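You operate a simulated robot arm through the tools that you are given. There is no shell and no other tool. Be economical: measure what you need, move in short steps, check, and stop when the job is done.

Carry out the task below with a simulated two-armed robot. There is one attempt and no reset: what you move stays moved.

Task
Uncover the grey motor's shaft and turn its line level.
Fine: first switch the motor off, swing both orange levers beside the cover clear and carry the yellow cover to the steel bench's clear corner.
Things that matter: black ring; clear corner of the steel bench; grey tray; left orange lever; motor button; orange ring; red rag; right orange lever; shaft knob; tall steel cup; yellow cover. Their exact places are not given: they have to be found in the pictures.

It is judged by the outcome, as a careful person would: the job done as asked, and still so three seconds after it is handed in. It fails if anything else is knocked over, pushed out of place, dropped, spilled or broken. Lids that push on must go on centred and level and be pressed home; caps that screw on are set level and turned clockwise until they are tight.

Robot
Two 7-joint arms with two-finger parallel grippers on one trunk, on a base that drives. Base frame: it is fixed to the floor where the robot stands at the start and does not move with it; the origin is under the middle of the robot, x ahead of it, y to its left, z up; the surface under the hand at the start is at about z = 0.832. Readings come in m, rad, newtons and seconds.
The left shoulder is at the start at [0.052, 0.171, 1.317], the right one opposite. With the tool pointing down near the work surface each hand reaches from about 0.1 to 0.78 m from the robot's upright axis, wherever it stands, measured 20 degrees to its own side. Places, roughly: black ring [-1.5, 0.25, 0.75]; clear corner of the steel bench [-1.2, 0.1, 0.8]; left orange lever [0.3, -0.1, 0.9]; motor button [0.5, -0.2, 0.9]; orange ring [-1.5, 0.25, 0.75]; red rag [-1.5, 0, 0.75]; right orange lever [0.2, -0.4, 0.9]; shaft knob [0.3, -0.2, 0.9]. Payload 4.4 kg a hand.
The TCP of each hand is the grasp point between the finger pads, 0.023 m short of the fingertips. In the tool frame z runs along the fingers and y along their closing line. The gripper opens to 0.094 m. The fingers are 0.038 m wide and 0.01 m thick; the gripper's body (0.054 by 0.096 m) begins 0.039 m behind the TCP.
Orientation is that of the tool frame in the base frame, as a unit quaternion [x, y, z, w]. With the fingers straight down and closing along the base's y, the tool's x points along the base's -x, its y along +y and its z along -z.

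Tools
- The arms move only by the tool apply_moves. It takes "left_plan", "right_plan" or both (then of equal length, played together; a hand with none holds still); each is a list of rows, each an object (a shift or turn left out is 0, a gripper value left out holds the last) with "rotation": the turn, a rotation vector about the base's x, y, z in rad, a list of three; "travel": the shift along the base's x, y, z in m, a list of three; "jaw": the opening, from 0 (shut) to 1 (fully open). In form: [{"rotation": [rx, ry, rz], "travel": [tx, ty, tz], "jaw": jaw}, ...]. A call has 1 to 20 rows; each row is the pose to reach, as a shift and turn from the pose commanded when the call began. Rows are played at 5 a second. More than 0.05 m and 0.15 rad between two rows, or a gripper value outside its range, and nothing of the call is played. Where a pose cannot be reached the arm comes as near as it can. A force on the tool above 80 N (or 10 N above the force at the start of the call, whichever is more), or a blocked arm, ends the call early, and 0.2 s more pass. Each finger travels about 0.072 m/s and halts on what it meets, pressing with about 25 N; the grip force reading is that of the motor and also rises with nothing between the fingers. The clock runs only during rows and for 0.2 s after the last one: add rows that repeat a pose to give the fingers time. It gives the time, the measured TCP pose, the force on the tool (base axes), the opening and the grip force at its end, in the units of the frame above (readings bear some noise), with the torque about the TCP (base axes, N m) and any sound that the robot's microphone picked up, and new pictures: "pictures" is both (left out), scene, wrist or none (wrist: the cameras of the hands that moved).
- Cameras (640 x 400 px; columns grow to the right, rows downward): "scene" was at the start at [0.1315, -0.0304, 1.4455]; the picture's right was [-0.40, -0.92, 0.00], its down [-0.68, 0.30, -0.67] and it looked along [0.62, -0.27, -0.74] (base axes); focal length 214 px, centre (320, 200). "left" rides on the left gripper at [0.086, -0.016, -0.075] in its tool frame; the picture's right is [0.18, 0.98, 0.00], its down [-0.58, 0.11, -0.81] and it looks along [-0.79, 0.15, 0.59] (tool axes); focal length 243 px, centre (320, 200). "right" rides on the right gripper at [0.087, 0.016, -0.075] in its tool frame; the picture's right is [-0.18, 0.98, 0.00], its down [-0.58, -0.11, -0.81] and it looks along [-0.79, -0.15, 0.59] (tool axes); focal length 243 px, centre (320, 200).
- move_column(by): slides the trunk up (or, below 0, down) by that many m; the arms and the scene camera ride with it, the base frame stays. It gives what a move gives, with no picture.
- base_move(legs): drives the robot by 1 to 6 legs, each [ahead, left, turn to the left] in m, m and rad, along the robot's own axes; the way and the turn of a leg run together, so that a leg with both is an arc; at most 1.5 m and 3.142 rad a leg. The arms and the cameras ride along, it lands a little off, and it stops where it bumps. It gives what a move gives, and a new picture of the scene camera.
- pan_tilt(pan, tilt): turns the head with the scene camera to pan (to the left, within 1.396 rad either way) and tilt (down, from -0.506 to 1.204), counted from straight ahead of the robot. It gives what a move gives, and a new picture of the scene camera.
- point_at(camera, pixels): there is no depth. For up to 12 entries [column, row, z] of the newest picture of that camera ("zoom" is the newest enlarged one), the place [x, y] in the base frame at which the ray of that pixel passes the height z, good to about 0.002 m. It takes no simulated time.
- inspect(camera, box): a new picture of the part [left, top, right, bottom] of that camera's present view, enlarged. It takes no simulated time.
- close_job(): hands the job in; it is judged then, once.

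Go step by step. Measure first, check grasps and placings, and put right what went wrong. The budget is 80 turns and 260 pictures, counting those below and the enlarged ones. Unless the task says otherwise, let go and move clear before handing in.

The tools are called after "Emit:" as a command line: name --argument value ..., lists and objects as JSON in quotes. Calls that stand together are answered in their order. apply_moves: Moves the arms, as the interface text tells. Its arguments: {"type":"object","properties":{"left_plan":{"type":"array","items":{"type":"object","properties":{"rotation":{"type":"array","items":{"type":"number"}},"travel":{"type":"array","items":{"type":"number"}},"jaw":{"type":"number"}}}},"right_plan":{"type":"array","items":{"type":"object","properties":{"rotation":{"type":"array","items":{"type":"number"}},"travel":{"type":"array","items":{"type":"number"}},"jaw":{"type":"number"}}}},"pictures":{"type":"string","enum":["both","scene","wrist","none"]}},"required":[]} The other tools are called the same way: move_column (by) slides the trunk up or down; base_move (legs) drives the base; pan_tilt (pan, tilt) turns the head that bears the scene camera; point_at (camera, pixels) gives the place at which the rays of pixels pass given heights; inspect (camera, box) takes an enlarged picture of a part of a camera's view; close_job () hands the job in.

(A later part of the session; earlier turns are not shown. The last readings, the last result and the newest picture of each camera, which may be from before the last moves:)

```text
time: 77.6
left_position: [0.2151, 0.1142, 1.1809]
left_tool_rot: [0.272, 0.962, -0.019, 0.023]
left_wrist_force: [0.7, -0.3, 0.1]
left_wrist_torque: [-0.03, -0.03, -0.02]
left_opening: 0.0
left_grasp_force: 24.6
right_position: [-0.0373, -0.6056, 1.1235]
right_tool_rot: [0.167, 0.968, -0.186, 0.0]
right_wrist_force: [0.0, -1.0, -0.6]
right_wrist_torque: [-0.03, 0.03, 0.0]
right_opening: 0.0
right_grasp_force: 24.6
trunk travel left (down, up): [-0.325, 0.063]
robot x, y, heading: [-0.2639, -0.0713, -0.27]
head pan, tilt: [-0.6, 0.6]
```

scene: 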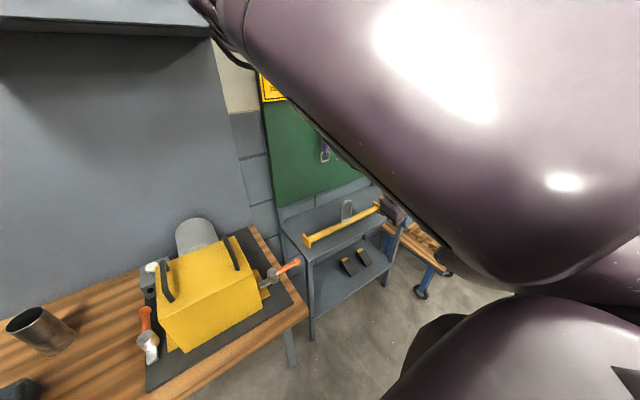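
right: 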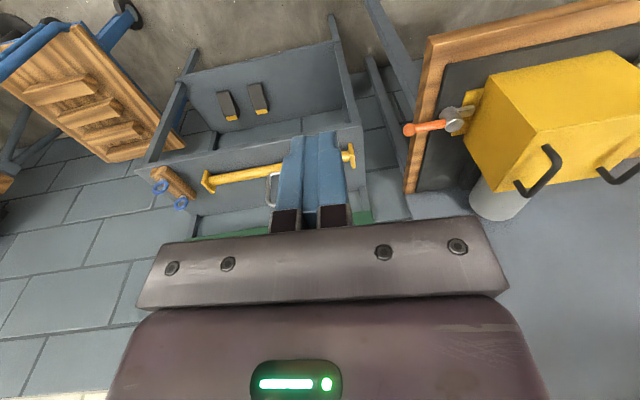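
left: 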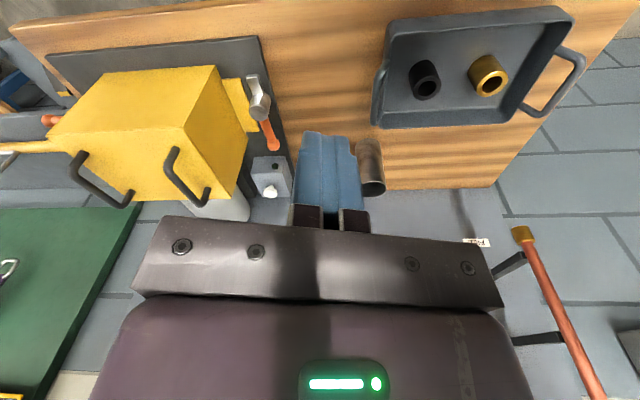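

The upper arm now passes high in front of the head and was blocked there. I'll extend the hand forward and outward to flatten the elbow away from the head.

Emit:
apply_moves --right_plan '[{"travel": [0.02, -0.02, -0.02]}, {"travel": [0.05, -0.04, -0.03]}, {"travel": [0.09, -0.06, -0.03]}, {"travel": [0.13, -0.08, -0.03]}, {"travel": [0.17, -0.09, -0.03]}, {"travel": [0.21, -0.1, -0.03]}, {"travel": [0.24, -0.1, -0.03]}, {"travel": [0.26, -0.1, -0.03], "rotation": [-0.135, 0.038, 0]}, {"travel": [0.26, -0.1, -0.03], "rotation": [-0.27, 0.076, 0]}, {"travel": [0.26, -0.1, -0.03], "rotation": [-0.404, 0.113, 0]}, {"travel": [0.26, -0.1, -0.03], "rotation": [-0.539, 0.151, 0]}, {"travel": [0.26, -0.1, -0.03], "rotation": [-0.674, 0.189, 0]}]' --pictures "scene"

```text
time: 79.8
left_position: [0.2155, 0.1142, 1.1802]
left_tool_rot: [0.271, 0.962, -0.019, 0.023]
left_wrist_force: [-0.5, -0.9, 0.5]
left_wrist_torque: [0.01, 0.04, 0.01]
left_opening: 0.0001
left_grasp_force: 25.0
right_position: [0.1502, -0.772, 1.0747]
right_tool_rot: [0.255, 0.913, -0.316, -0.041]
right_wrist_force: [0.2, 0.3, 0.4]
right_wrist_torque: [-0.02, 0.01, -0.01]
right_opening: 0.0
right_grasp_force: 24.6
trunk travel left (down, up): [-0.325, 0.063]
robot x, y, heading: [-0.2585, -0.0718, -0.273]
head pan, tilt: [-0.6, 0.6]
stopped in row 11 (right hand): the arm was blocked; the commanded pose is now the measured one
```

scene: 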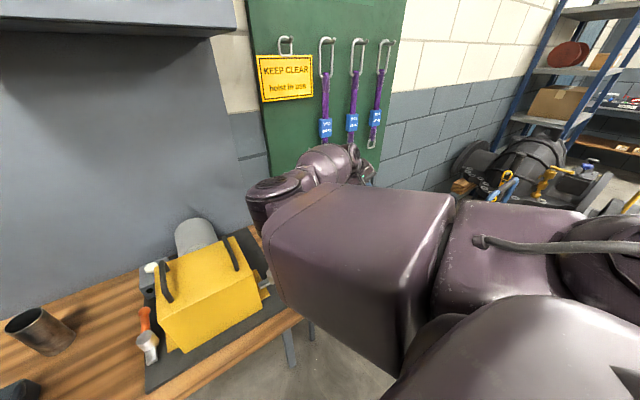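

The arm is now stretched forward with the elbow close to its line, which is fine at long reach. I'll back the base 0.08 m so the right hand works near full reach, then level the hand and bring it to the lever.

Emit:
base_move --legs '[[-0.08, 0, 0]]'

Emit:
apply_moves --right_plan '[{"travel": [0.02, 0.03, 0.02], "rotation": [0.105, -0.028, 0.043]}, {"travel": [0.04, 0.065, 0.04], "rotation": [0.21, -0.057, 0.087]}, {"travel": [0.055, 0.105, 0.06], "rotation": [0.314, -0.085, 0.13]}, {"travel": [0.07, 0.145, 0.06], "rotation": [0.42, -0.114, 0.173]}, {"travel": [0.08, 0.185, 0.06], "rotation": [0.52, -0.143, 0.217]}, {"travel": [0.09, 0.225, 0.06], "rotation": [0.627, -0.171, 0.26]}, {"travel": [0.097, 0.265, 0.06], "rotation": [0.627, -0.171, 0.26]}, {"travel": [0.1, 0.28, 0.06], "rotation": [0.627, -0.171, 0.26]}]'

```text
time: 80.8
left_position: [0.1366, 0.1366, 1.1816]
left_tool_rot: [0.272, 0.962, -0.02, 0.024]
left_wrist_force: [0.0, 0.0, 1.0]
left_wrist_torque: [-0.04, -0.05, 0.0]
left_opening: 0.0
left_grasp_force: 25.1
right_position: [0.0738, -0.7503, 1.0737]
right_tool_rot: [0.254, 0.913, -0.315, -0.043]
right_wrist_force: [-1.2, -0.3, 0.1]
right_wrist_torque: [0.0, 0.01, 0.01]
right_opening: 0.0
right_grasp_force: 25.1
trunk travel left (down, up): [-0.325, 0.063]
robot x, y, heading: [-0.3312, -0.0518, -0.272]
head pan, tilt: [-0.6, 0.6]
```

scene: 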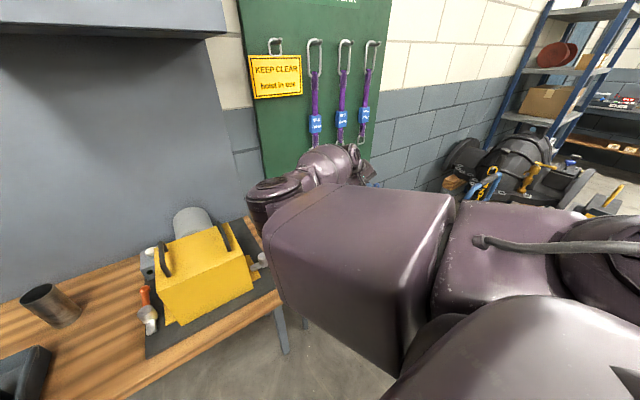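

```text
time: 82.1
left_position: [0.1378, 0.1359, 1.1808]
left_tool_rot: [0.272, 0.962, -0.019, 0.023]
left_wrist_force: [0.3, 0.4, 0.5]
left_wrist_torque: [-0.01, -0.01, 0.02]
left_opening: 0.0
left_grasp_force: 25.2
right_position: [0.1093, -0.6525, 1.1694]
right_tool_rot: [0.241, 0.968, -0.074, 0.016]
right_wrist_force: [-0.6, -0.1, 0.1]
right_wrist_torque: [0.0, -0.01, 0.0]
right_opening: 0.0
right_grasp_force: 25.4
trunk travel left (down, up): [-0.325, 0.063]
robot x, y, heading: [-0.3352, -0.0512, -0.274]
head pan, tilt: [-0.6, 0.6]
stopped in row 6 (right hand): the arm was blocked; the commanded pose is now the measured one
```

scene: 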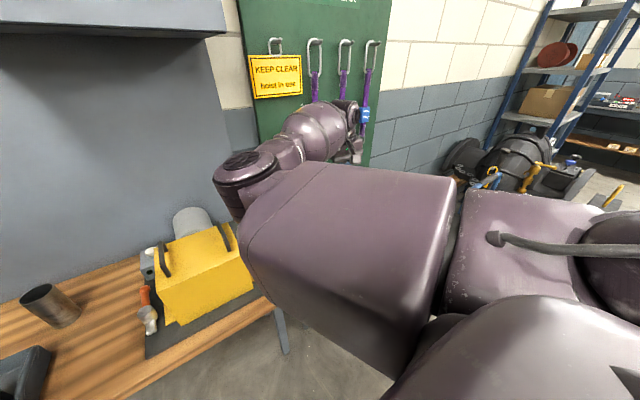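
right: 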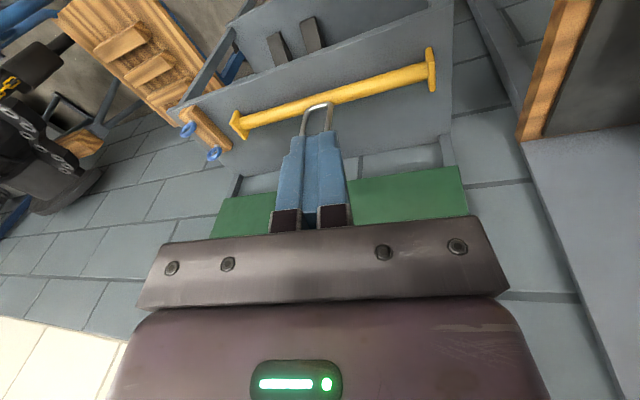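

The upper arm cannot go further inward with the forearm bent outward. I'll back up for room, stretch the arm straight ahead, and roll it there so the elbow can change sides near the straight position.

Emit:
base_move --legs '[[-0.25, 0, 0]]'

Emit:
apply_moves --right_plan '[{"travel": [0.045, -0.012, -0.01]}, {"travel": [0.09, -0.024, -0.02]}, {"travel": [0.135, -0.036, -0.03]}, {"travel": [0.18, -0.04, -0.04]}, {"travel": [0.22, -0.03, -0.05]}, {"travel": [0.25, 0.0, -0.05]}, {"travel": [0.27, 0.04, -0.06]}, {"travel": [0.28, 0.08, -0.06]}, {"travel": [0.285, 0.12, -0.06]}, {"travel": [0.285, 0.16, -0.06]}, {"travel": [0.285, 0.2, -0.06]}, {"travel": [0.285, 0.24, -0.06]}]' --pictures "scene"

```text
time: 83.9
left_position: [-0.1026, 0.2058, 1.1808]
left_tool_rot: [0.27, 0.962, -0.019, 0.024]
left_wrist_force: [-0.1, -0.4, 0.7]
left_wrist_torque: [-0.02, -0.02, -0.01]
left_opening: 0.0
left_grasp_force: 24.9
right_position: [-0.1286, -0.5839, 1.1709]
right_tool_rot: [0.241, 0.967, -0.074, 0.015]
right_wrist_force: [0.4, 0.1, 0.4]
right_wrist_torque: [-0.03, -0.01, -0.01]
right_opening: 0.0002
right_grasp_force: 24.7
trunk travel left (down, up): [-0.325, 0.063]
robot x, y, heading: [-0.5741, 0.0152, -0.268]
head pan, tilt: [-0.6, 0.6]
```

scene: 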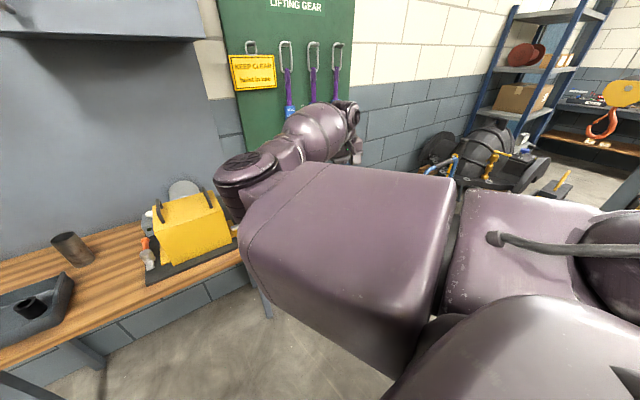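

```text
time: 86.5
left_position: [-0.102, 0.2003, 1.1806]
left_tool_rot: [0.271, 0.962, -0.018, 0.022]
left_wrist_force: [0.0, -0.2, 0.6]
left_wrist_torque: [0.07, 0.02, 0.01]
left_opening: 0.0
left_grasp_force: 25.2
right_position: [0.1048, -0.4234, 1.1312]
right_tool_rot: [0.236, 0.969, -0.071, 0.014]
right_wrist_force: [0.4, -0.9, 0.2]
right_wrist_torque: [0.05, 0.0, -0.01]
right_opening: 0.0
right_grasp_force: 24.8
right hand out of reach, approached as far as the arm can: row 5, 6, 7, 8, 9, 10, 11, 12
trunk travel left (down, up): [-0.325, 0.063]
robot x, y, heading: [-0.5721, 0.0137, -0.272]
head pan, tilt: [-0.6, 0.6]
```

scene: 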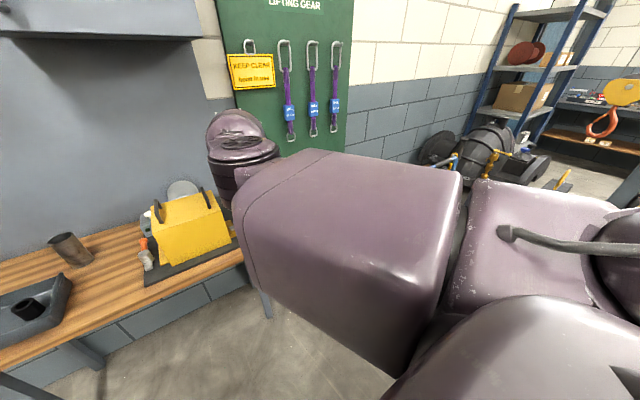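

The arm is now straight ahead, with the forearm in line beyond the elbow (240,150). I'll roll the hand about the arm's own line, fingers toward the right, then draw back so the elbow bends in a new plane.

Emit:
apply_moves --right_plan '[{"rotation": [-0.14, 0.039, 0]}, {"rotation": [-0.28, 0.079, 0]}, {"rotation": [-0.42, 0.118, 0]}, {"rotation": [-0.56, 0.157, 0]}, {"rotation": [-0.7, 0.196, 0]}, {"rotation": [-0.84, 0.235, 0]}, {"rotation": [-0.98, 0.275, 0]}, {"rotation": [-1.12, 0.314, 0]}, {"rotation": [-1.26, 0.353, 0]}, {"rotation": [-1.4, 0.392, 0]}, {"rotation": [-1.5, 0.42, 0]}, {"rotation": [-1.5, 0.42, 0], "travel": [-0.04, 0.02, 0]}, {"rotation": [-1.5, 0.42, 0], "travel": [-0.08, 0.04, 0]}, {"rotation": [-1.5, 0.42, 0], "travel": [-0.12, 0.06, 0]}, {"rotation": [-1.5, 0.42, 0], "travel": [-0.16, 0.08, 0]}, {"rotation": [-1.5, 0.42, 0], "travel": [-0.2, 0.1, 0]}]' --pictures "scene"

```text
time: 87.4
left_position: [-0.1025, 0.2031, 1.182]
left_tool_rot: [0.272, 0.962, -0.019, 0.023]
left_wrist_force: [0.2, 0.2, 0.4]
left_wrist_torque: [0.0, 0.04, 0.0]
left_opening: 0.0
left_grasp_force: 24.8
right_position: [0.028, -0.5399, 1.1864]
right_tool_rot: [0.318, 0.902, -0.292, 0.016]
right_wrist_force: [-0.8, -0.2, -0.3]
right_wrist_torque: [-0.02, 0.01, -0.01]
right_opening: 0.0
right_grasp_force: 25.4
right hand out of reach, approached as far as the arm can: row 1, 2, 3, 4
trunk travel left (down, up): [-0.325, 0.063]
robot x, y, heading: [-0.5776, 0.0123, -0.268]
head pan, tilt: [-0.6, 0.6]
stopped in row 4 (right hand): the arm was blocked; the commanded pose is now the measured one
```

scene: 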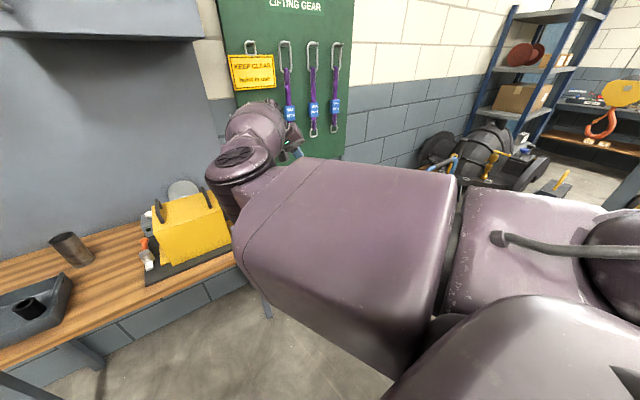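

That roll just bent the elbow the old way and blocked. The shoulder needs the upper arm to pitch down, so I'll level the hand and lower it in the free floor space in front until the arm hangs forward and down.

Emit:
apply_moves --right_plan '[{"travel": [-0.01, 0, -0.04], "rotation": [0.12, -0.01, 0]}, {"travel": [-0.02, 0, -0.08], "rotation": [0.24, -0.02, 0]}, {"travel": [-0.03, 0, -0.12], "rotation": [0.36, -0.03, 0]}, {"travel": [-0.04, 0, -0.16], "rotation": [0.48, -0.04, 0]}, {"travel": [-0.05, 0, -0.2], "rotation": [0.594, -0.05, 0]}, {"travel": [-0.06, 0, -0.24], "rotation": [0.594, -0.05, 0]}, {"travel": [-0.08, 0, -0.28], "rotation": [0.594, -0.05, 0]}, {"travel": [-0.1, -0.01, -0.32], "rotation": [0.594, -0.05, 0]}, {"travel": [-0.12, -0.01, -0.36], "rotation": [0.594, -0.05, 0]}, {"travel": [-0.14, -0.01, -0.4], "rotation": [0.594, -0.05, 0]}, {"travel": [-0.16, -0.01, -0.44], "rotation": [0.594, -0.05, 0]}, {"travel": [-0.18, -0.01, -0.48], "rotation": [0.594, -0.05, 0]}, {"travel": [-0.2, -0.01, -0.52], "rotation": [0.594, -0.05, 0]}, {"travel": [-0.22, -0.01, -0.56], "rotation": [0.594, -0.05, 0]}]' --pictures "scene"

```text
time: 89.9
left_position: [-0.1019, 0.2022, 1.1803]
left_tool_rot: [0.27, 0.962, -0.02, 0.023]
left_wrist_force: [0.4, -0.4, 0.1]
left_wrist_torque: [0.03, 0.0, 0.02]
left_opening: 0.0002
left_grasp_force: 25.2
right_position: [-0.1275, -0.5238, 0.7277]
right_tool_rot: [0.352, 0.933, 0.056, -0.049]
right_wrist_force: [-0.1, 0.1, -0.5]
right_wrist_torque: [-0.02, -0.02, -0.01]
right_opening: 0.0
right_grasp_force: 25.4
trunk travel left (down, up): [-0.325, 0.063]
robot x, y, heading: [-0.573, 0.0128, -0.269]
head pan, tilt: [-0.6, 0.6]
stopped in row 12 (right hand): the arm was blocked; the commanded pose is now the measured one
```

scene: 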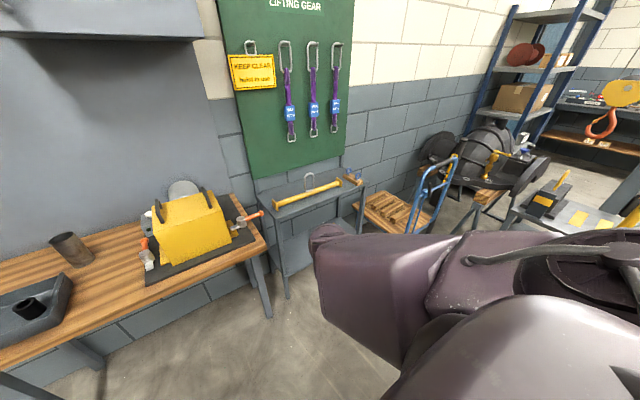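

The upper arm now points downward and the shoulder disc faces up, which is the right direction. Here I'll turn the yaw positive, past the wrist's range, to roll the elbow outward.

Emit:
apply_moves --right_plan '[{"rotation": [0, 0, 0.14]}, {"rotation": [0, 0, 0.28]}, {"rotation": [0, 0, 0.42]}, {"rotation": [0, 0, 0.56]}, {"rotation": [0, 0, 0.7]}, {"rotation": [0, 0, 0.84]}, {"rotation": [0, 0, 0.98]}, {"rotation": [0, 0, 1.12]}, {"rotation": [0, 0, 1.26]}, {"rotation": [0, 0, 1.4]}, {"rotation": [0, 0, 1.54]}, {"rotation": [0, 0, 1.68]}, {"rotation": [0, 0, 1.82]}, {"rotation": [0, 0, 1.96]}, {"rotation": [0, 0, 2.1]}, {"rotation": [0, 0, 2.24]}, {"rotation": [0, 0, 2.38]}, {"rotation": [0, 0, 2.52]}, {"rotation": [0, 0, 2.66]}, {"rotation": [0, 0, 2.8]}]' --pictures "scene"

```text
time: 92.0
left_position: [-0.1026, 0.2029, 1.1802]
left_tool_rot: [0.271, 0.962, -0.019, 0.023]
left_wrist_force: [-0.6, -0.4, 0.5]
left_wrist_torque: [0.01, 0.01, -0.02]
left_opening: 0.0
left_grasp_force: 25.2
right_position: [-0.1292, -0.547, 0.7382]
right_tool_rot: [-0.224, 0.973, 0.04, -0.033]
right_wrist_force: [-0.3, 0.1, -0.1]
right_wrist_torque: [-0.01, -0.04, -0.03]
right_opening: 0.0
right_grasp_force: 24.3
trunk travel left (down, up): [-0.325, 0.063]
robot x, y, heading: [-0.5725, 0.0166, -0.27]
head pan, tilt: [-0.6, 0.6]
stopped in row 10 (right hand): the arm was blocked; the commanded pose is now the measured one
```

scene: 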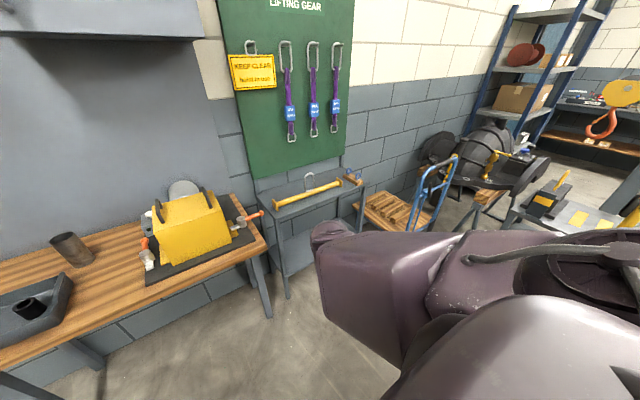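

Still blocked because the arm is bent. I'll straighten it along its own downward line, moving the hand inward, forward and lower, before turning further.

Emit:
apply_moves --right_plan '[{"travel": [0.025, 0.01, -0.02], "rotation": [0, 0, -0.14]}, {"travel": [0.05, 0.02, -0.04], "rotation": [0, 0, -0.28]}, {"travel": [0.065, 0.05, -0.06], "rotation": [0, 0, -0.42]}, {"travel": [0.08, 0.08, -0.08], "rotation": [0, 0, -0.56]}, {"travel": [0.09, 0.11, -0.1], "rotation": [0, 0, -0.7]}, {"travel": [0.1, 0.14, -0.12], "rotation": [0, 0, -0.7]}, {"travel": [0.1, 0.17, -0.14], "rotation": [0, 0, -0.7]}, {"travel": [0.1, 0.2, -0.16], "rotation": [0, 0, -0.7]}, {"travel": [0.1, 0.23, -0.18], "rotation": [0, 0, -0.7]}]' --pictures "scene"

```text
time: 94.2
left_position: [-0.1015, 0.2034, 1.1808]
left_tool_rot: [0.271, 0.962, -0.019, 0.023]
left_wrist_force: [-0.5, -0.4, 0.7]
left_wrist_torque: [0.03, -0.01, 0.02]
left_opening: 0.0002
left_grasp_force: 25.5
right_position: [-0.1075, -0.4139, 0.6438]
right_tool_rot: [0.159, 0.987, 0.001, -0.014]
right_wrist_force: [-0.4, 0.8, 0.0]
right_wrist_torque: [0.02, 0.02, 0.03]
right_opening: 0.0002
right_grasp_force: 25.3
right hand out of reach, approached as far as the arm can: row 1, 2, 3, 4, 5, 6, 7, 8, 9
trunk travel left (down, up): [-0.325, 0.063]
robot x, y, heading: [-0.5737, 0.0199, -0.275]
head pan, tilt: [-0.6, 0.6]
stopped in row 9 (right hand): the arm was blocked; the commanded pose is now the measured one
```

scene: 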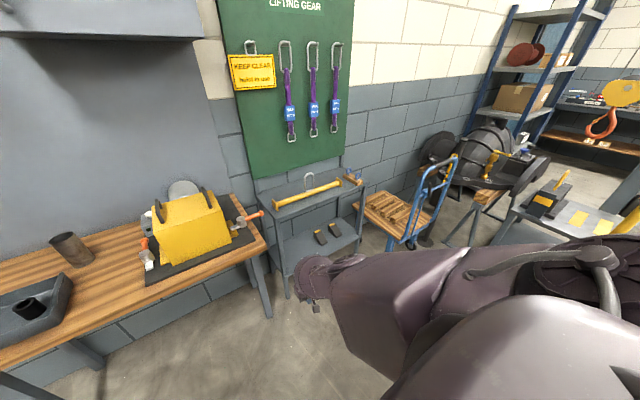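

The arm is nearly straight downward-forward and the disc has turned further toward the front. Now I'll turn the yaw positive again.

Emit:
apply_moves --right_plan '[{"rotation": [0, 0, 0.14]}, {"rotation": [0, 0, 0.28]}, {"rotation": [0, 0, 0.42]}, {"rotation": [0, 0, 0.56]}, {"rotation": [0, 0, 0.7]}, {"rotation": [0, 0, 0.84]}, {"rotation": [0, 0, 0.98]}, {"rotation": [0, 0, 1.12]}, {"rotation": [0, 0, 1.26]}, {"rotation": [0, 0, 1.4]}, {"rotation": [0, 0, 1.54]}, {"rotation": [0, 0, 1.68]}, {"rotation": [0, 0, 1.82]}, {"rotation": [0, 0, 1.96]}, {"rotation": [0, 0, 2.1]}, {"rotation": [0, 0, 2.24]}, {"rotation": [0, 0, 2.38]}, {"rotation": [0, 0, 2.52]}, {"rotation": [0, 0, 2.66]}, {"rotation": [0, 0, 2.8]}]' --pictures "scene"

```text
time: 98.6
left_position: [-0.1009, 0.2041, 1.1812]
left_tool_rot: [0.272, 0.962, -0.019, 0.023]
left_wrist_force: [1.2, 0.0, -1.0]
left_wrist_torque: [-0.02, 0.0, 0.0]
left_opening: 0.0
left_grasp_force: 25.1
right_position: [-0.1194, -0.5067, 0.6687]
right_tool_rot: [0.929, -0.365, 0.03, 0.045]
right_wrist_force: [-0.3, -0.3, 0.0]
right_wrist_torque: [0.05, -0.02, -0.02]
right_opening: 0.0
right_grasp_force: 24.7
trunk travel left (down, up): [-0.325, 0.063]
robot x, y, heading: [-0.5755, 0.017, -0.272]
head pan, tilt: [-0.6, 0.6]
stopped in row 20 (right hand): the arm was blocked; the commanded pose is now the measured one
```

scene: 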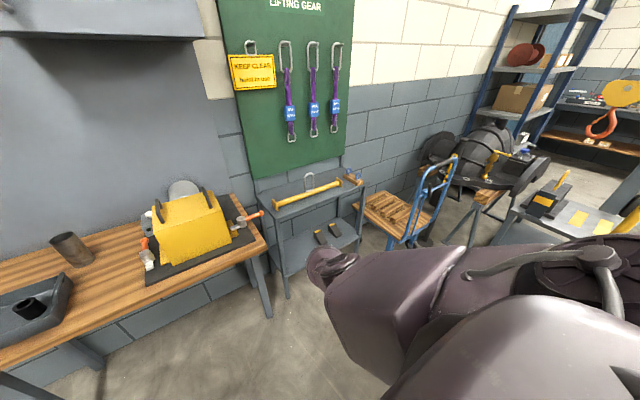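

The wrist alone took most of that turn and is now near its limit. With the wrist there, I'll straighten the arm again and keep turning, so the upper arm itself has to roll.

Emit:
apply_moves --right_plan '[{"travel": [0.015, 0.03, -0.015], "rotation": [0, 0, -0.1]}, {"travel": [0.03, 0.06, -0.03], "rotation": [0, 0, -0.1]}, {"travel": [0.04, 0.09, -0.04], "rotation": [0, 0, -0.1]}, {"travel": [0.05, 0.12, -0.06], "rotation": [0, 0, -0.1]}, {"travel": [0.06, 0.14, -0.09], "rotation": [0, 0, -0.1]}, {"travel": [0.06, 0.14, -0.12], "rotation": [0, 0, 0]}, {"travel": [0.06, 0.14, -0.12], "rotation": [0, 0, 0.14]}, {"travel": [0.06, 0.14, -0.12], "rotation": [0, 0, 0.28]}, {"travel": [0.06, 0.14, -0.12], "rotation": [0, 0, 0.42]}, {"travel": [0.06, 0.14, -0.12], "rotation": [0, 0, 0.56]}, {"travel": [0.06, 0.14, -0.12], "rotation": [0, 0, 0.7]}, {"travel": [0.06, 0.14, -0.12], "rotation": [0, 0, 0.84]}, {"travel": [0.06, 0.14, -0.12], "rotation": [0, 0, 0.98]}, {"travel": [0.06, 0.14, -0.12], "rotation": [0, 0, 1.12]}, {"travel": [0.06, 0.14, -0.12], "rotation": [0, 0, 1.26]}]' --pictures "scene"

```text
time: 101.8
left_position: [-0.1013, 0.2046, 1.1804]
left_tool_rot: [0.269, 0.963, -0.018, 0.021]
left_wrist_force: [0.6, -0.2, 0.2]
left_wrist_torque: [0.02, 0.0, 0.04]
left_opening: 0.0
left_grasp_force: 24.1
right_position: [-0.1389, -0.3491, 0.5852]
right_tool_rot: [0.969, 0.244, 0.048, 0.015]
right_wrist_force: [-0.6, -0.2, -0.4]
right_wrist_torque: [0.02, 0.0, 0.0]
right_opening: 0.0
right_grasp_force: 24.9
right hand out of reach, approached as far as the arm can: row 1, 2, 3, 4, 5, 6, 7, 8, 9, 10, 11, 12, 13, 14, 15
trunk travel left (down, up): [-0.325, 0.063]
robot x, y, heading: [-0.5752, 0.0131, -0.273]
head pan, tilt: [-0.6, 0.6]
```

scene: 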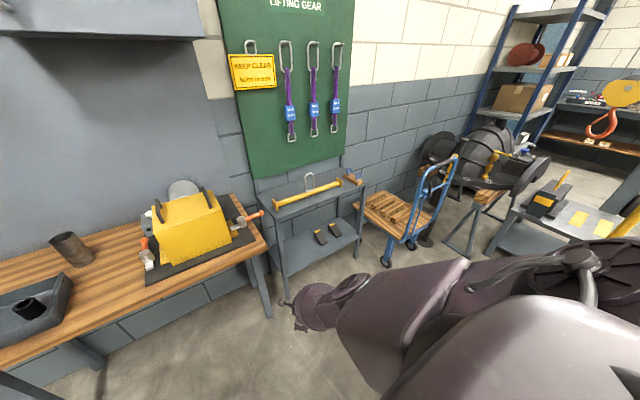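

It worked without blocking: the forearm (310,305) now passes inside the elbow (345,290), and the disc faces forward like the left arm's. I'll raise and draw the hand in now so the elbow bends in the new plane.

Emit:
apply_moves --right_plan '[{"travel": [-0.01, 0.01, 0.04]}, {"travel": [-0.02, 0.02, 0.08]}, {"travel": [-0.03, 0.03, 0.12]}, {"travel": [-0.04, 0.04, 0.16]}, {"travel": [-0.05, 0.05, 0.2]}, {"travel": [-0.06, 0.06, 0.24]}, {"travel": [-0.06, 0.07, 0.285]}, {"travel": [-0.06, 0.07, 0.33]}, {"travel": [-0.06, 0.07, 0.375]}, {"travel": [-0.06, 0.07, 0.42], "rotation": [0, 0, -0.1]}, {"travel": [-0.06, 0.07, 0.46], "rotation": [0, 0, -0.24]}, {"travel": [-0.06, 0.07, 0.5], "rotation": [0, 0, -0.38]}, {"travel": [-0.06, 0.07, 0.5], "rotation": [0, 0, -0.52]}, {"travel": [-0.06, 0.07, 0.5], "rotation": [0, 0, -0.66]}, {"travel": [-0.06, 0.07, 0.5], "rotation": [0, 0, -0.76]}]' --pictures "scene"

```text
time: 105.0
left_position: [-0.1015, 0.203, 1.1828]
left_tool_rot: [0.27, 0.962, -0.019, 0.023]
left_wrist_force: [-0.6, -0.2, -0.6]
left_wrist_torque: [0.02, 0.01, -0.01]
left_opening: 0.0002
left_grasp_force: 25.2
right_position: [0.1455, -0.3115, 1.0186]
right_tool_rot: [0.991, -0.123, 0.04, 0.034]
right_wrist_force: [0.3, -0.8, -0.1]
right_wrist_torque: [0.02, 0.02, 0.0]
right_opening: 0.0001
right_grasp_force: 24.9
right hand out of reach, approached as far as the arm can: row 1, 2, 3, 4, 5, 6, 7, 8, 9, 10, 11, 12, 13, 14, 15
trunk travel left (down, up): [-0.325, 0.063]
robot x, y, heading: [-0.5739, 0.0139, -0.267]
head pan, tilt: [-0.6, 0.6]
```

scene: 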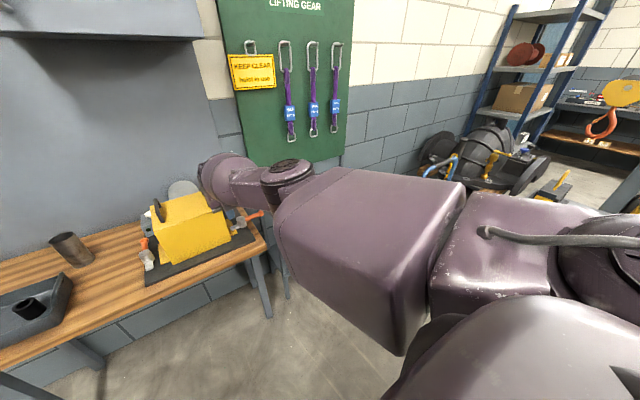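

The elbow is now on the outside (290,170) with the forearm pointing inward, as on the left arm. I'll draw the hand back from the cover and turn the yaw back to natural, which only the wrist should need.

Emit:
apply_moves --right_plan '[{"travel": [-0.03, 0.0, 0.03], "rotation": [0, 0, -0.14]}, {"travel": [-0.06, 0.0, 0.06], "rotation": [0, 0, -0.28]}, {"travel": [-0.09, 0.0, 0.09], "rotation": [0, 0, -0.42]}, {"travel": [-0.12, 0.0, 0.12], "rotation": [0, 0, -0.56]}, {"travel": [-0.15, 0, 0.12], "rotation": [0, 0, -0.7]}, {"travel": [-0.18, 0, 0.12], "rotation": [0, 0, -0.84]}, {"travel": [-0.2, 0, 0.12], "rotation": [0, 0, -0.98]}, {"travel": [-0.2, 0, 0.12], "rotation": [0, 0, -1.12]}, {"travel": [-0.2, 0, 0.12], "rotation": [0, 0, -1.26]}, {"travel": [-0.2, 0, 0.12], "rotation": [0, 0, -1.4]}, {"travel": [-0.2, 0, 0.12], "rotation": [0, 0, -1.54]}, {"travel": [-0.2, 0, 0.12], "rotation": [0, 0, -1.68]}, {"travel": [-0.2, 0, 0.12], "rotation": [0, 0, -1.82]}, {"travel": [-0.2, 0, 0.12], "rotation": [0, 0, -1.96]}, {"travel": [-0.2, 0, 0.12], "rotation": [0, 0, -2.1]}, {"travel": [-0.2, 0, 0.12], "rotation": [0, 0, -2.24]}, {"travel": [-0.2, 0, 0.12], "rotation": [0, 0, -2.38]}, {"travel": [-0.2, 0, 0.12], "rotation": [0, 0, -2.52]}, {"travel": [-0.2, 0, 0.12], "rotation": [0, 0, -2.66]}, {"travel": [-0.2, 0, 0.12], "rotation": [0, 0, -2.8]}]' --pictures "scene"

```text
time: 109.2
left_position: [-0.1033, 0.2046, 1.1798]
left_tool_rot: [0.271, 0.962, -0.018, 0.022]
left_wrist_force: [0.0, -0.1, 0.8]
left_wrist_torque: [-0.02, -0.02, 0.0]
left_opening: 0.0
left_grasp_force: 25.1
right_position: [0.1339, -0.2928, 1.1438]
right_tool_rot: [-0.048, 0.997, 0.028, -0.046]
right_wrist_force: [-0.6, 0.3, -0.5]
right_wrist_torque: [-0.01, -0.03, -0.03]
right_opening: 0.0
right_grasp_force: 25.8
right hand out of reach, approached as far as the arm can: row 1, 2, 3, 4, 5, 6, 7, 8, 9, 10, 11, 12, 13, 14, 15, 16, 17, 18, 19, 20
trunk travel left (down, up): [-0.325, 0.063]
robot x, y, heading: [-0.5737, 0.0171, -0.271]
head pan, tilt: [-0.6, 0.6]
```

scene: 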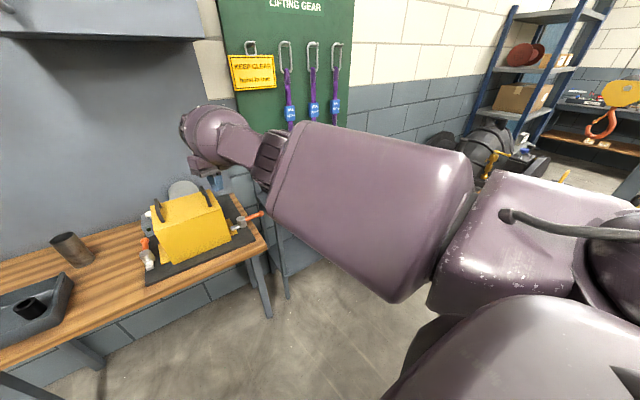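

The yaw is back to natural with the elbow still outside. I'll retract the hand and level it to confirm it moves freely.

Emit:
apply_moves --right_plan '[{"travel": [-0.04, 0.01, 0.02], "rotation": [-0.01, -0.01, -0.06]}, {"travel": [-0.08, 0.02, 0.03], "rotation": [-0.02, -0.03, -0.12]}, {"travel": [-0.12, 0.03, 0.03], "rotation": [-0.04, -0.05, -0.19]}, {"travel": [-0.16, 0.03, 0.03], "rotation": [-0.05, -0.06, -0.25]}, {"travel": [-0.2, 0.02, 0.03], "rotation": [-0.06, -0.075, -0.31]}, {"travel": [-0.24, 0.01, 0.03], "rotation": [-0.068, -0.084, -0.37]}, {"travel": [-0.24, -0.02, 0.03], "rotation": [-0.068, -0.084, -0.37]}, {"travel": [-0.24, -0.02, 0.03], "rotation": [-0.068, -0.084, -0.37]}]' --pictures "scene"

```text
time: 110.3
left_position: [-0.1027, 0.199, 1.1816]
left_tool_rot: [0.269, 0.963, -0.017, 0.022]
left_wrist_force: [0.5, -1.3, 0.6]
left_wrist_torque: [0.06, 0.02, 0.0]
left_opening: 0.0
left_grasp_force: 24.7
right_position: [0.1325, -0.4179, 1.1822]
right_tool_rot: [-0.091, 0.982, -0.163, 0.031]
right_wrist_force: [-0.8, -1.5, -0.8]
right_wrist_torque: [0.06, -0.01, 0.04]
right_opening: 0.0
right_grasp_force: 24.6
right hand out of reach, approached as far as the arm can: row 1, 2, 3, 5
trunk travel left (down, up): [-0.325, 0.063]
robot x, y, heading: [-0.5735, 0.0195, -0.268]
head pan, tilt: [-0.6, 0.6]
stopped in row 5 (right hand): the arm was blocked; the commanded pose is now the measured one
```

scene: 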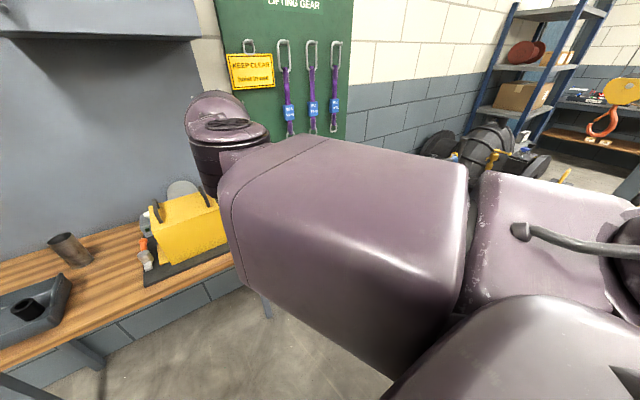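

The elbow has slipped back inward, so a full flip is not practical. But the data show this posture works at long reach on the right side (about 0.6 ahead, 0.44 right, down to z 0.73), so I'll place the base to use that zone. First I'll level the hand there.

Emit:
apply_moves --right_plan '[{"travel": [-0.03, -0.03, 0], "rotation": [0.05, 0, -0.07]}, {"travel": [-0.06, -0.06, 0], "rotation": [0.1, 0, -0.14]}, {"travel": [-0.1, -0.08, 0], "rotation": [0.16, 0.01, -0.21]}, {"travel": [-0.14, -0.1, 0], "rotation": [0.22, 0.01, -0.28]}, {"travel": [-0.18, -0.12, 0], "rotation": [0.28, 0.018, -0.36]}, {"travel": [-0.21, -0.135, 0], "rotation": [0.335, 0.018, -0.456]}, {"travel": [-0.23, -0.15, 0], "rotation": [0.335, 0.018, -0.456]}]' --pictures "none"

Emit:
base_move --legs '[[0, 0.207, 0], [0.24, 0, 0]]'

```text
time: 111.9
left_position: [-0.1034, 0.2063, 1.18]
left_tool_rot: [0.269, 0.963, -0.019, 0.021]
left_wrist_force: [0.4, 0.0, -0.4]
left_wrist_torque: [-0.02, -0.01, 0.0]
left_opening: 0.0002
left_grasp_force: 24.2
right_position: [-0.0957, -0.5538, 1.1856]
right_tool_rot: [0.134, 0.991, -0.004, -0.001]
right_wrist_force: [-0.4, 0.0, -0.5]
right_wrist_torque: [0.02, -0.03, 0.01]
right_opening: 0.0
right_grasp_force: 24.8
trunk travel left (down, up): [-0.325, 0.063]
robot x, y, heading: [-0.5753, 0.0194, -0.269]
head pan, tilt: [-0.6, 0.6]
```

```text
time: 115.7
left_position: [0.1862, 0.3419, 1.1803]
left_tool_rot: [0.271, 0.962, -0.018, 0.022]
left_wrist_force: [-1.4, -0.3, 0.7]
left_wrist_torque: [-0.01, 0.04, 0.01]
left_opening: 0.0
left_grasp_force: 25.1
right_position: [0.1905, -0.421, 1.1848]
right_tool_rot: [0.136, 0.991, -0.003, 0.0]
right_wrist_force: [1.0, -0.5, -0.6]
right_wrist_torque: [-0.01, 0.02, 0.01]
right_opening: 0.0
right_grasp_force: 25.0
trunk travel left (down, up): [-0.325, 0.063]
robot x, y, heading: [-0.2884, 0.1574, -0.273]
head pan, tilt: [-0.6, 0.6]
```

scene: 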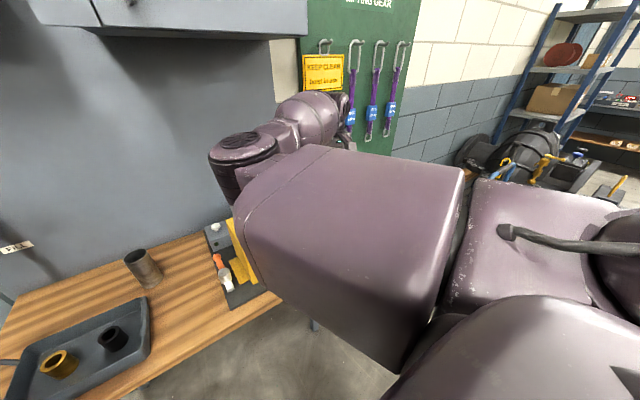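

The hand is level now at (0.19,-0.42). I'll lower it in front of the right lever handle, watching for contact.

Emit:
apply_moves --right_plan '[{"travel": [0.0, -0.01, -0.04]}, {"travel": [0.0, -0.016, -0.08]}, {"travel": [0.0, -0.018, -0.12]}, {"travel": [0.0, -0.018, -0.16]}, {"travel": [0.0, -0.018, -0.2]}, {"travel": [0.0, -0.018, -0.23]}]'

```text
time: 117.1
left_position: [0.1866, 0.3411, 1.179]
left_tool_rot: [0.271, 0.962, -0.019, 0.022]
left_wrist_force: [0.2, 0.1, 0.1]
left_wrist_torque: [-0.01, -0.05, -0.03]
left_opening: 0.0
left_grasp_force: 24.9
right_position: [0.1852, -0.4456, 0.9601]
right_tool_rot: [0.154, 0.988, 0.008, 0.013]
right_wrist_force: [0.8, -0.8, -0.4]
right_wrist_torque: [-0.01, 0.05, 0.02]
right_opening: 0.0001
right_grasp_force: 25.1
trunk travel left (down, up): [-0.325, 0.063]
robot x, y, heading: [-0.2848, 0.1569, -0.274]
head pan, tilt: [-0.6, 0.6]
```

scene: 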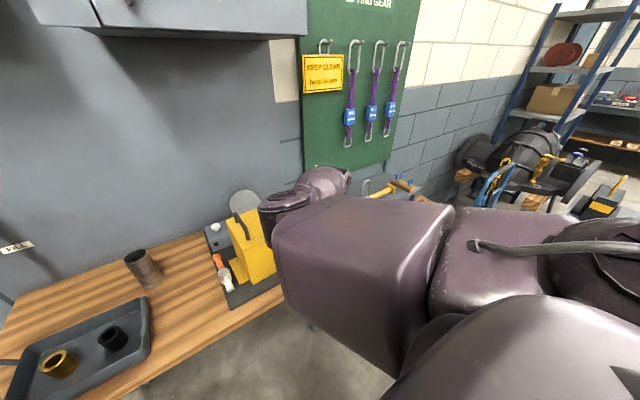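
right: 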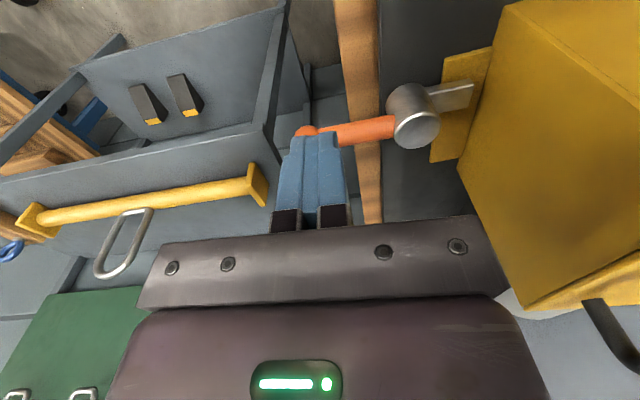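

The lever is clear in the right picture: pivot at (415,130), ball at (306,130). I'll measure both before going lower.

Emit:
point_at --camera "right" --pixels '[[417, 131, 0.89], [304, 131, 0.878], [363, 131, 0.878], [460, 160, 0.845]]'

```text
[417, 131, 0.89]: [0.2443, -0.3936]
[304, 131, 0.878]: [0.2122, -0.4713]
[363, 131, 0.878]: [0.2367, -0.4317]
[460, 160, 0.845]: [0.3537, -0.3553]
```

The pivot is at about (0.246,-0.392). I'll lower in front of the handle and swing it toward the back along its arc.

Emit:
apply_moves --right_plan '[{"travel": [-0.01, 0, -0.03]}, {"travel": [-0.01, 0.002, -0.06]}, {"travel": [-0.01, 0.003, -0.075]}, {"travel": [0.0, 0.003, -0.075]}, {"travel": [0.0116, 0.0034, -0.075]}, {"travel": [0.019, -0.002, -0.075]}, {"travel": [0.0263, -0.0076, -0.075]}, {"travel": [0.035, -0.011, -0.075]}, {"travel": [0.0443, -0.0144, -0.075]}, {"travel": [0.054, -0.0155, -0.075]}, {"travel": [0.0634, -0.016, -0.075]}, {"travel": [0.073, -0.0145, -0.075]}, {"travel": [0.0821, -0.0124, -0.075]}, {"travel": [0.091, -0.008, -0.075]}, {"travel": [0.0997, -0.0031, -0.075]}, {"travel": [0.107, 0.0035, -0.075]}, {"travel": [0.1138, 0.0107, -0.075]}, {"travel": [0.1186, 0.0175, -0.075]}]'

```text
time: 120.9
left_position: [0.1869, 0.3412, 1.1803]
left_tool_rot: [0.271, 0.962, -0.019, 0.023]
left_wrist_force: [-0.7, -0.2, 0.0]
left_wrist_torque: [0.04, 0.0, 0.0]
left_opening: 0.0
left_grasp_force: 25.3
right_position: [0.296, -0.4237, 0.8814]
right_tool_rot: [0.136, 0.991, -0.003, 0.0]
right_wrist_force: [-2.4, -3.1, -1.7]
right_wrist_torque: [-0.04, 0.0, 0.07]
right_opening: 0.0
right_grasp_force: 24.8
right hand out of reach, approached as far as the arm can: row 15, 16, 17, 18
trunk travel left (down, up): [-0.325, 0.063]
robot x, y, heading: [-0.2861, 0.1517, -0.27]
head pan, tilt: [-0.6, 0.6]
```

scene: 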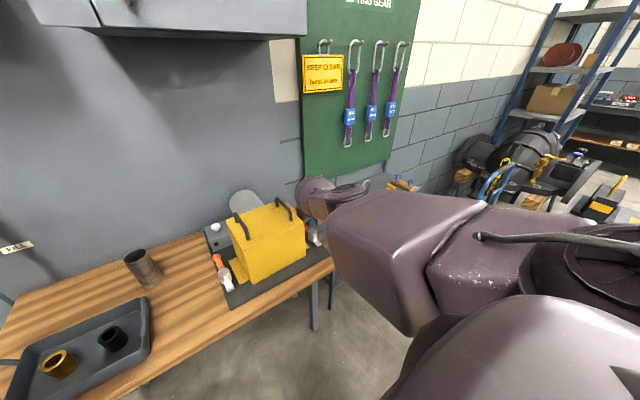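
right: 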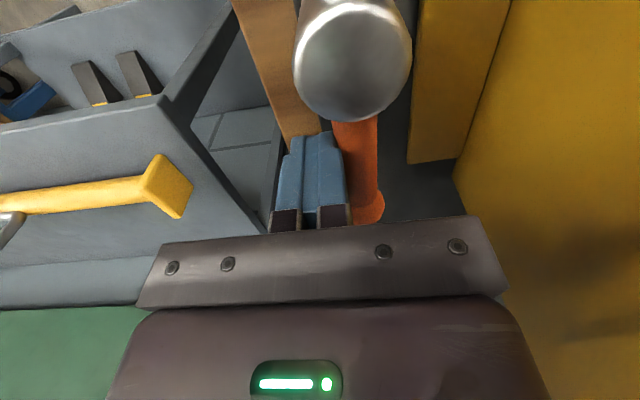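

The right lever is swung clear too: its handle now lies along the cover (355,170). Next I'll lift the right hand, open both grippers and bring them above the two cover handles.

Emit:
apply_moves --right_plan '[{"travel": [-0.004, -0.01, 0.0]}, {"travel": [-0.004, -0.01, 0.045]}, {"travel": [-0.004, -0.01, 0.09]}, {"travel": [-0.004, -0.01, 0.135]}, {"travel": [-0.004, -0.01, 0.18]}, {"travel": [-0.004, -0.01, 0.22], "jaw": 0.5}, {"travel": [-0.004, -0.01, 0.25]}, {"travel": [-0.002, 0.025, 0.26]}, {"travel": [0, 0.06, 0.26]}, {"travel": [0.001, 0.09, 0.26]}, {"travel": [0.002, 0.115, 0.26]}, {"travel": [0.003, 0.123, 0.26]}]' --left_plan '[{"travel": [0.01, -0.03, 0], "rotation": [0, 0, 0.03], "jaw": 0.5}, {"travel": [0.025, -0.075, 0], "rotation": [0, 0, 0.06]}, {"travel": [0.04, -0.12, 0], "rotation": [0.01, 0.01, 0.09]}, {"travel": [0.055, -0.165, 0], "rotation": [0.01, 0.01, 0.12]}, {"travel": [0.07, -0.21, 0], "rotation": [0.02, 0.02, 0.15]}, {"travel": [0.085, -0.255, 0], "rotation": [0.03, 0.03, 0.18]}, {"travel": [0.1, -0.3, 0], "rotation": [0.04, 0.04, 0.21]}, {"travel": [0.113, -0.345, 0], "rotation": [0.044, 0.04, 0.24]}, {"travel": [0.126, -0.39, 0], "rotation": [0.044, 0.04, 0.274]}, {"travel": [0.138, -0.43, 0], "rotation": [0.044, 0.04, 0.274]}, {"travel": [0.148, -0.47, 0], "rotation": [0.044, 0.04, 0.274]}, {"travel": [0.15, -0.49, 0], "rotation": [0.044, 0.04, 0.274]}]'

Emit:
pan_tilt --pan -0.25 --tilt 0.65

```text
time: 123.5
left_position: [0.3346, -0.152, 1.183]
left_tool_rot: [0.138, 0.99, 0.001, 0.0]
left_wrist_force: [0.6, 0.4, 0.4]
left_wrist_torque: [0.02, -0.01, 0.06]
left_opening: 0.0469
left_grasp_force: 0.0
right_position: [0.387, -0.3681, 1.1409]
right_tool_rot: [0.136, 0.991, -0.003, -0.001]
right_wrist_force: [-0.8, -1.1, 0.0]
right_wrist_torque: [0.04, -0.04, 0.01]
right_opening: 0.0472
right_grasp_force: 0.0
right hand out of reach, approached as far as the arm can: row 2, 3, 4, 5, 6, 7, 8, 9, 10, 11, 12
trunk travel left (down, up): [-0.325, 0.063]
robot x, y, heading: [-0.2887, 0.1558, -0.273]
head pan, tilt: [-0.6, 0.6]
```

scene: 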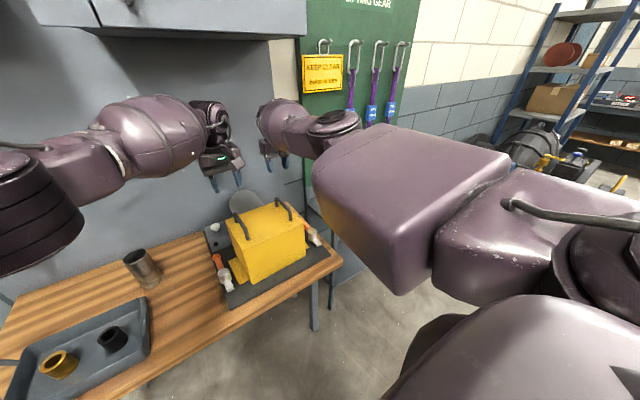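
right: 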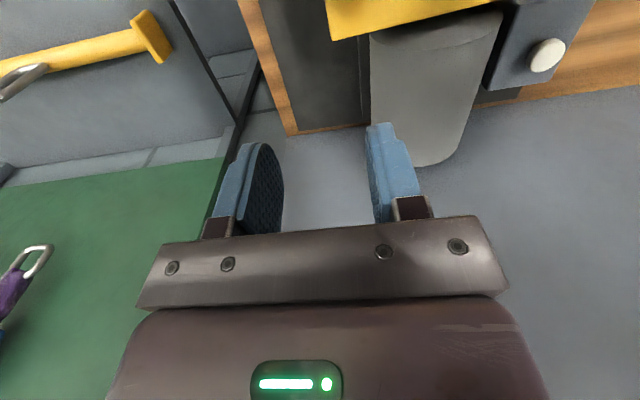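
left: 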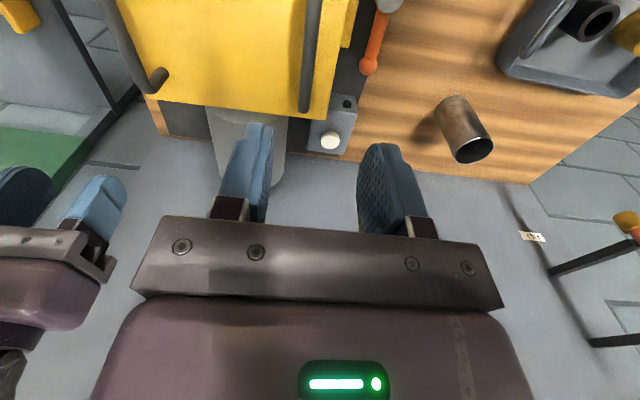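

```text
time: 124.4
left_position: [0.3355, -0.1487, 1.1832]
left_tool_rot: [0.136, 0.991, 0.0, 0.0]
left_wrist_force: [-0.7, 0.1, -0.4]
left_wrist_torque: [0.03, 0.01, 0.0]
left_opening: 0.0472
left_grasp_force: 0.0
right_position: [0.3879, -0.3652, 1.1401]
right_tool_rot: [0.136, 0.991, -0.002, -0.001]
right_wrist_force: [0.8, -0.1, 0.1]
right_wrist_torque: [0.02, 0.01, 0.0]
right_opening: 0.0471
right_grasp_force: 0.0
trunk travel left (down, up): [-0.325, 0.063]
robot x, y, heading: [-0.2831, 0.1543, -0.27]
head pan, tilt: [-0.25, 0.649]
```

scene: 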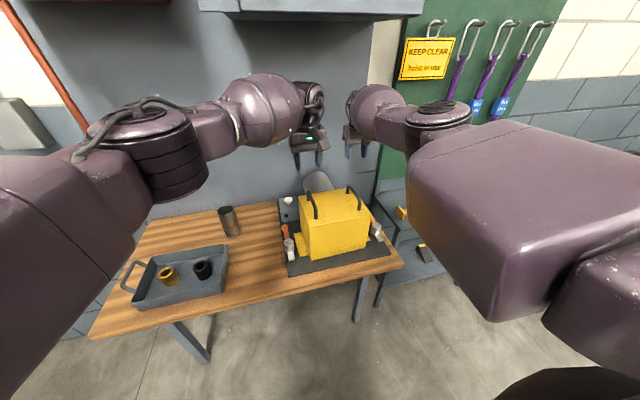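

Interesting numbers: the right arm is stretched straight here and cannot come closer at this angle, while it worked well at about (0.66 ahead, 0.40 right). I'll retract both hands, then move the base to the left and turn it, so both handles fall in good zones.

Emit:
apply_moves --right_plan '[{"travel": [-0.03, -0.035, 0.02]}, {"travel": [-0.07, -0.06, 0.03]}, {"travel": [-0.11, -0.075, 0.04]}, {"travel": [-0.15, -0.08, 0.04]}, {"travel": [-0.19, -0.08, 0.04]}, {"travel": [-0.215, -0.08, 0.04]}]' --left_plan '[{"travel": [-0.03, 0.01, 0]}, {"travel": [-0.07, 0.02, 0]}, {"travel": [-0.11, 0.03, 0]}, {"travel": [-0.15, 0.04, 0]}, {"travel": [-0.19, 0.05, 0]}, {"travel": [-0.19, 0.05, 0]}]' --pictures "none"

Emit:
base_move --legs '[[0, 0.319, 0], [0.2, 0, 0], [0, 0, -0.347]]'

```text
refused: row 1 steps farther than a row can; nothing moved
```

```text
time: 128.8
left_position: [0.5828, 0.0958, 1.1799]
left_tool_rot: [0.143, 0.99, 0.0, 0.0]
left_wrist_force: [0.1, 0.5, -0.4]
left_wrist_torque: [0.0, 0.0, 0.02]
left_opening: 0.0472
left_grasp_force: 0.0
right_position: [0.6293, -0.1209, 1.1389]
right_tool_rot: [0.139, 0.99, -0.001, -0.011]
right_wrist_force: [-2.0, 0.9, 1.3]
right_wrist_torque: [-0.09, -0.15, 0.07]
right_opening: 0.047
right_grasp_force: 0.0
trunk travel left (down, up): [-0.325, 0.063]
robot x, y, heading: [-0.0402, 0.4071, -0.291]
head pan, tilt: [-0.25, 0.649]
stopped in leg 2: the force on the tool passed its limit at 205 N (the readings are from after the stop); the commanded pose is now the measured one
```

scene: 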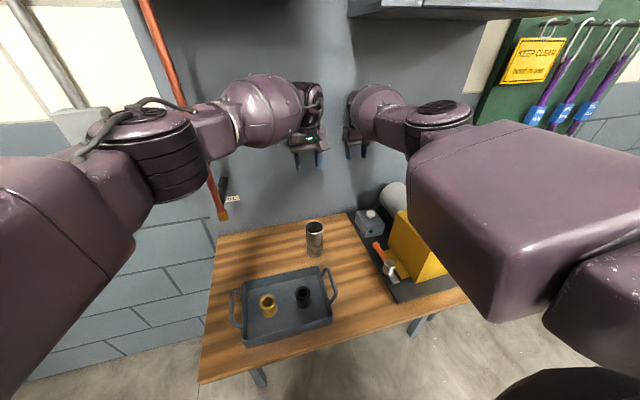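

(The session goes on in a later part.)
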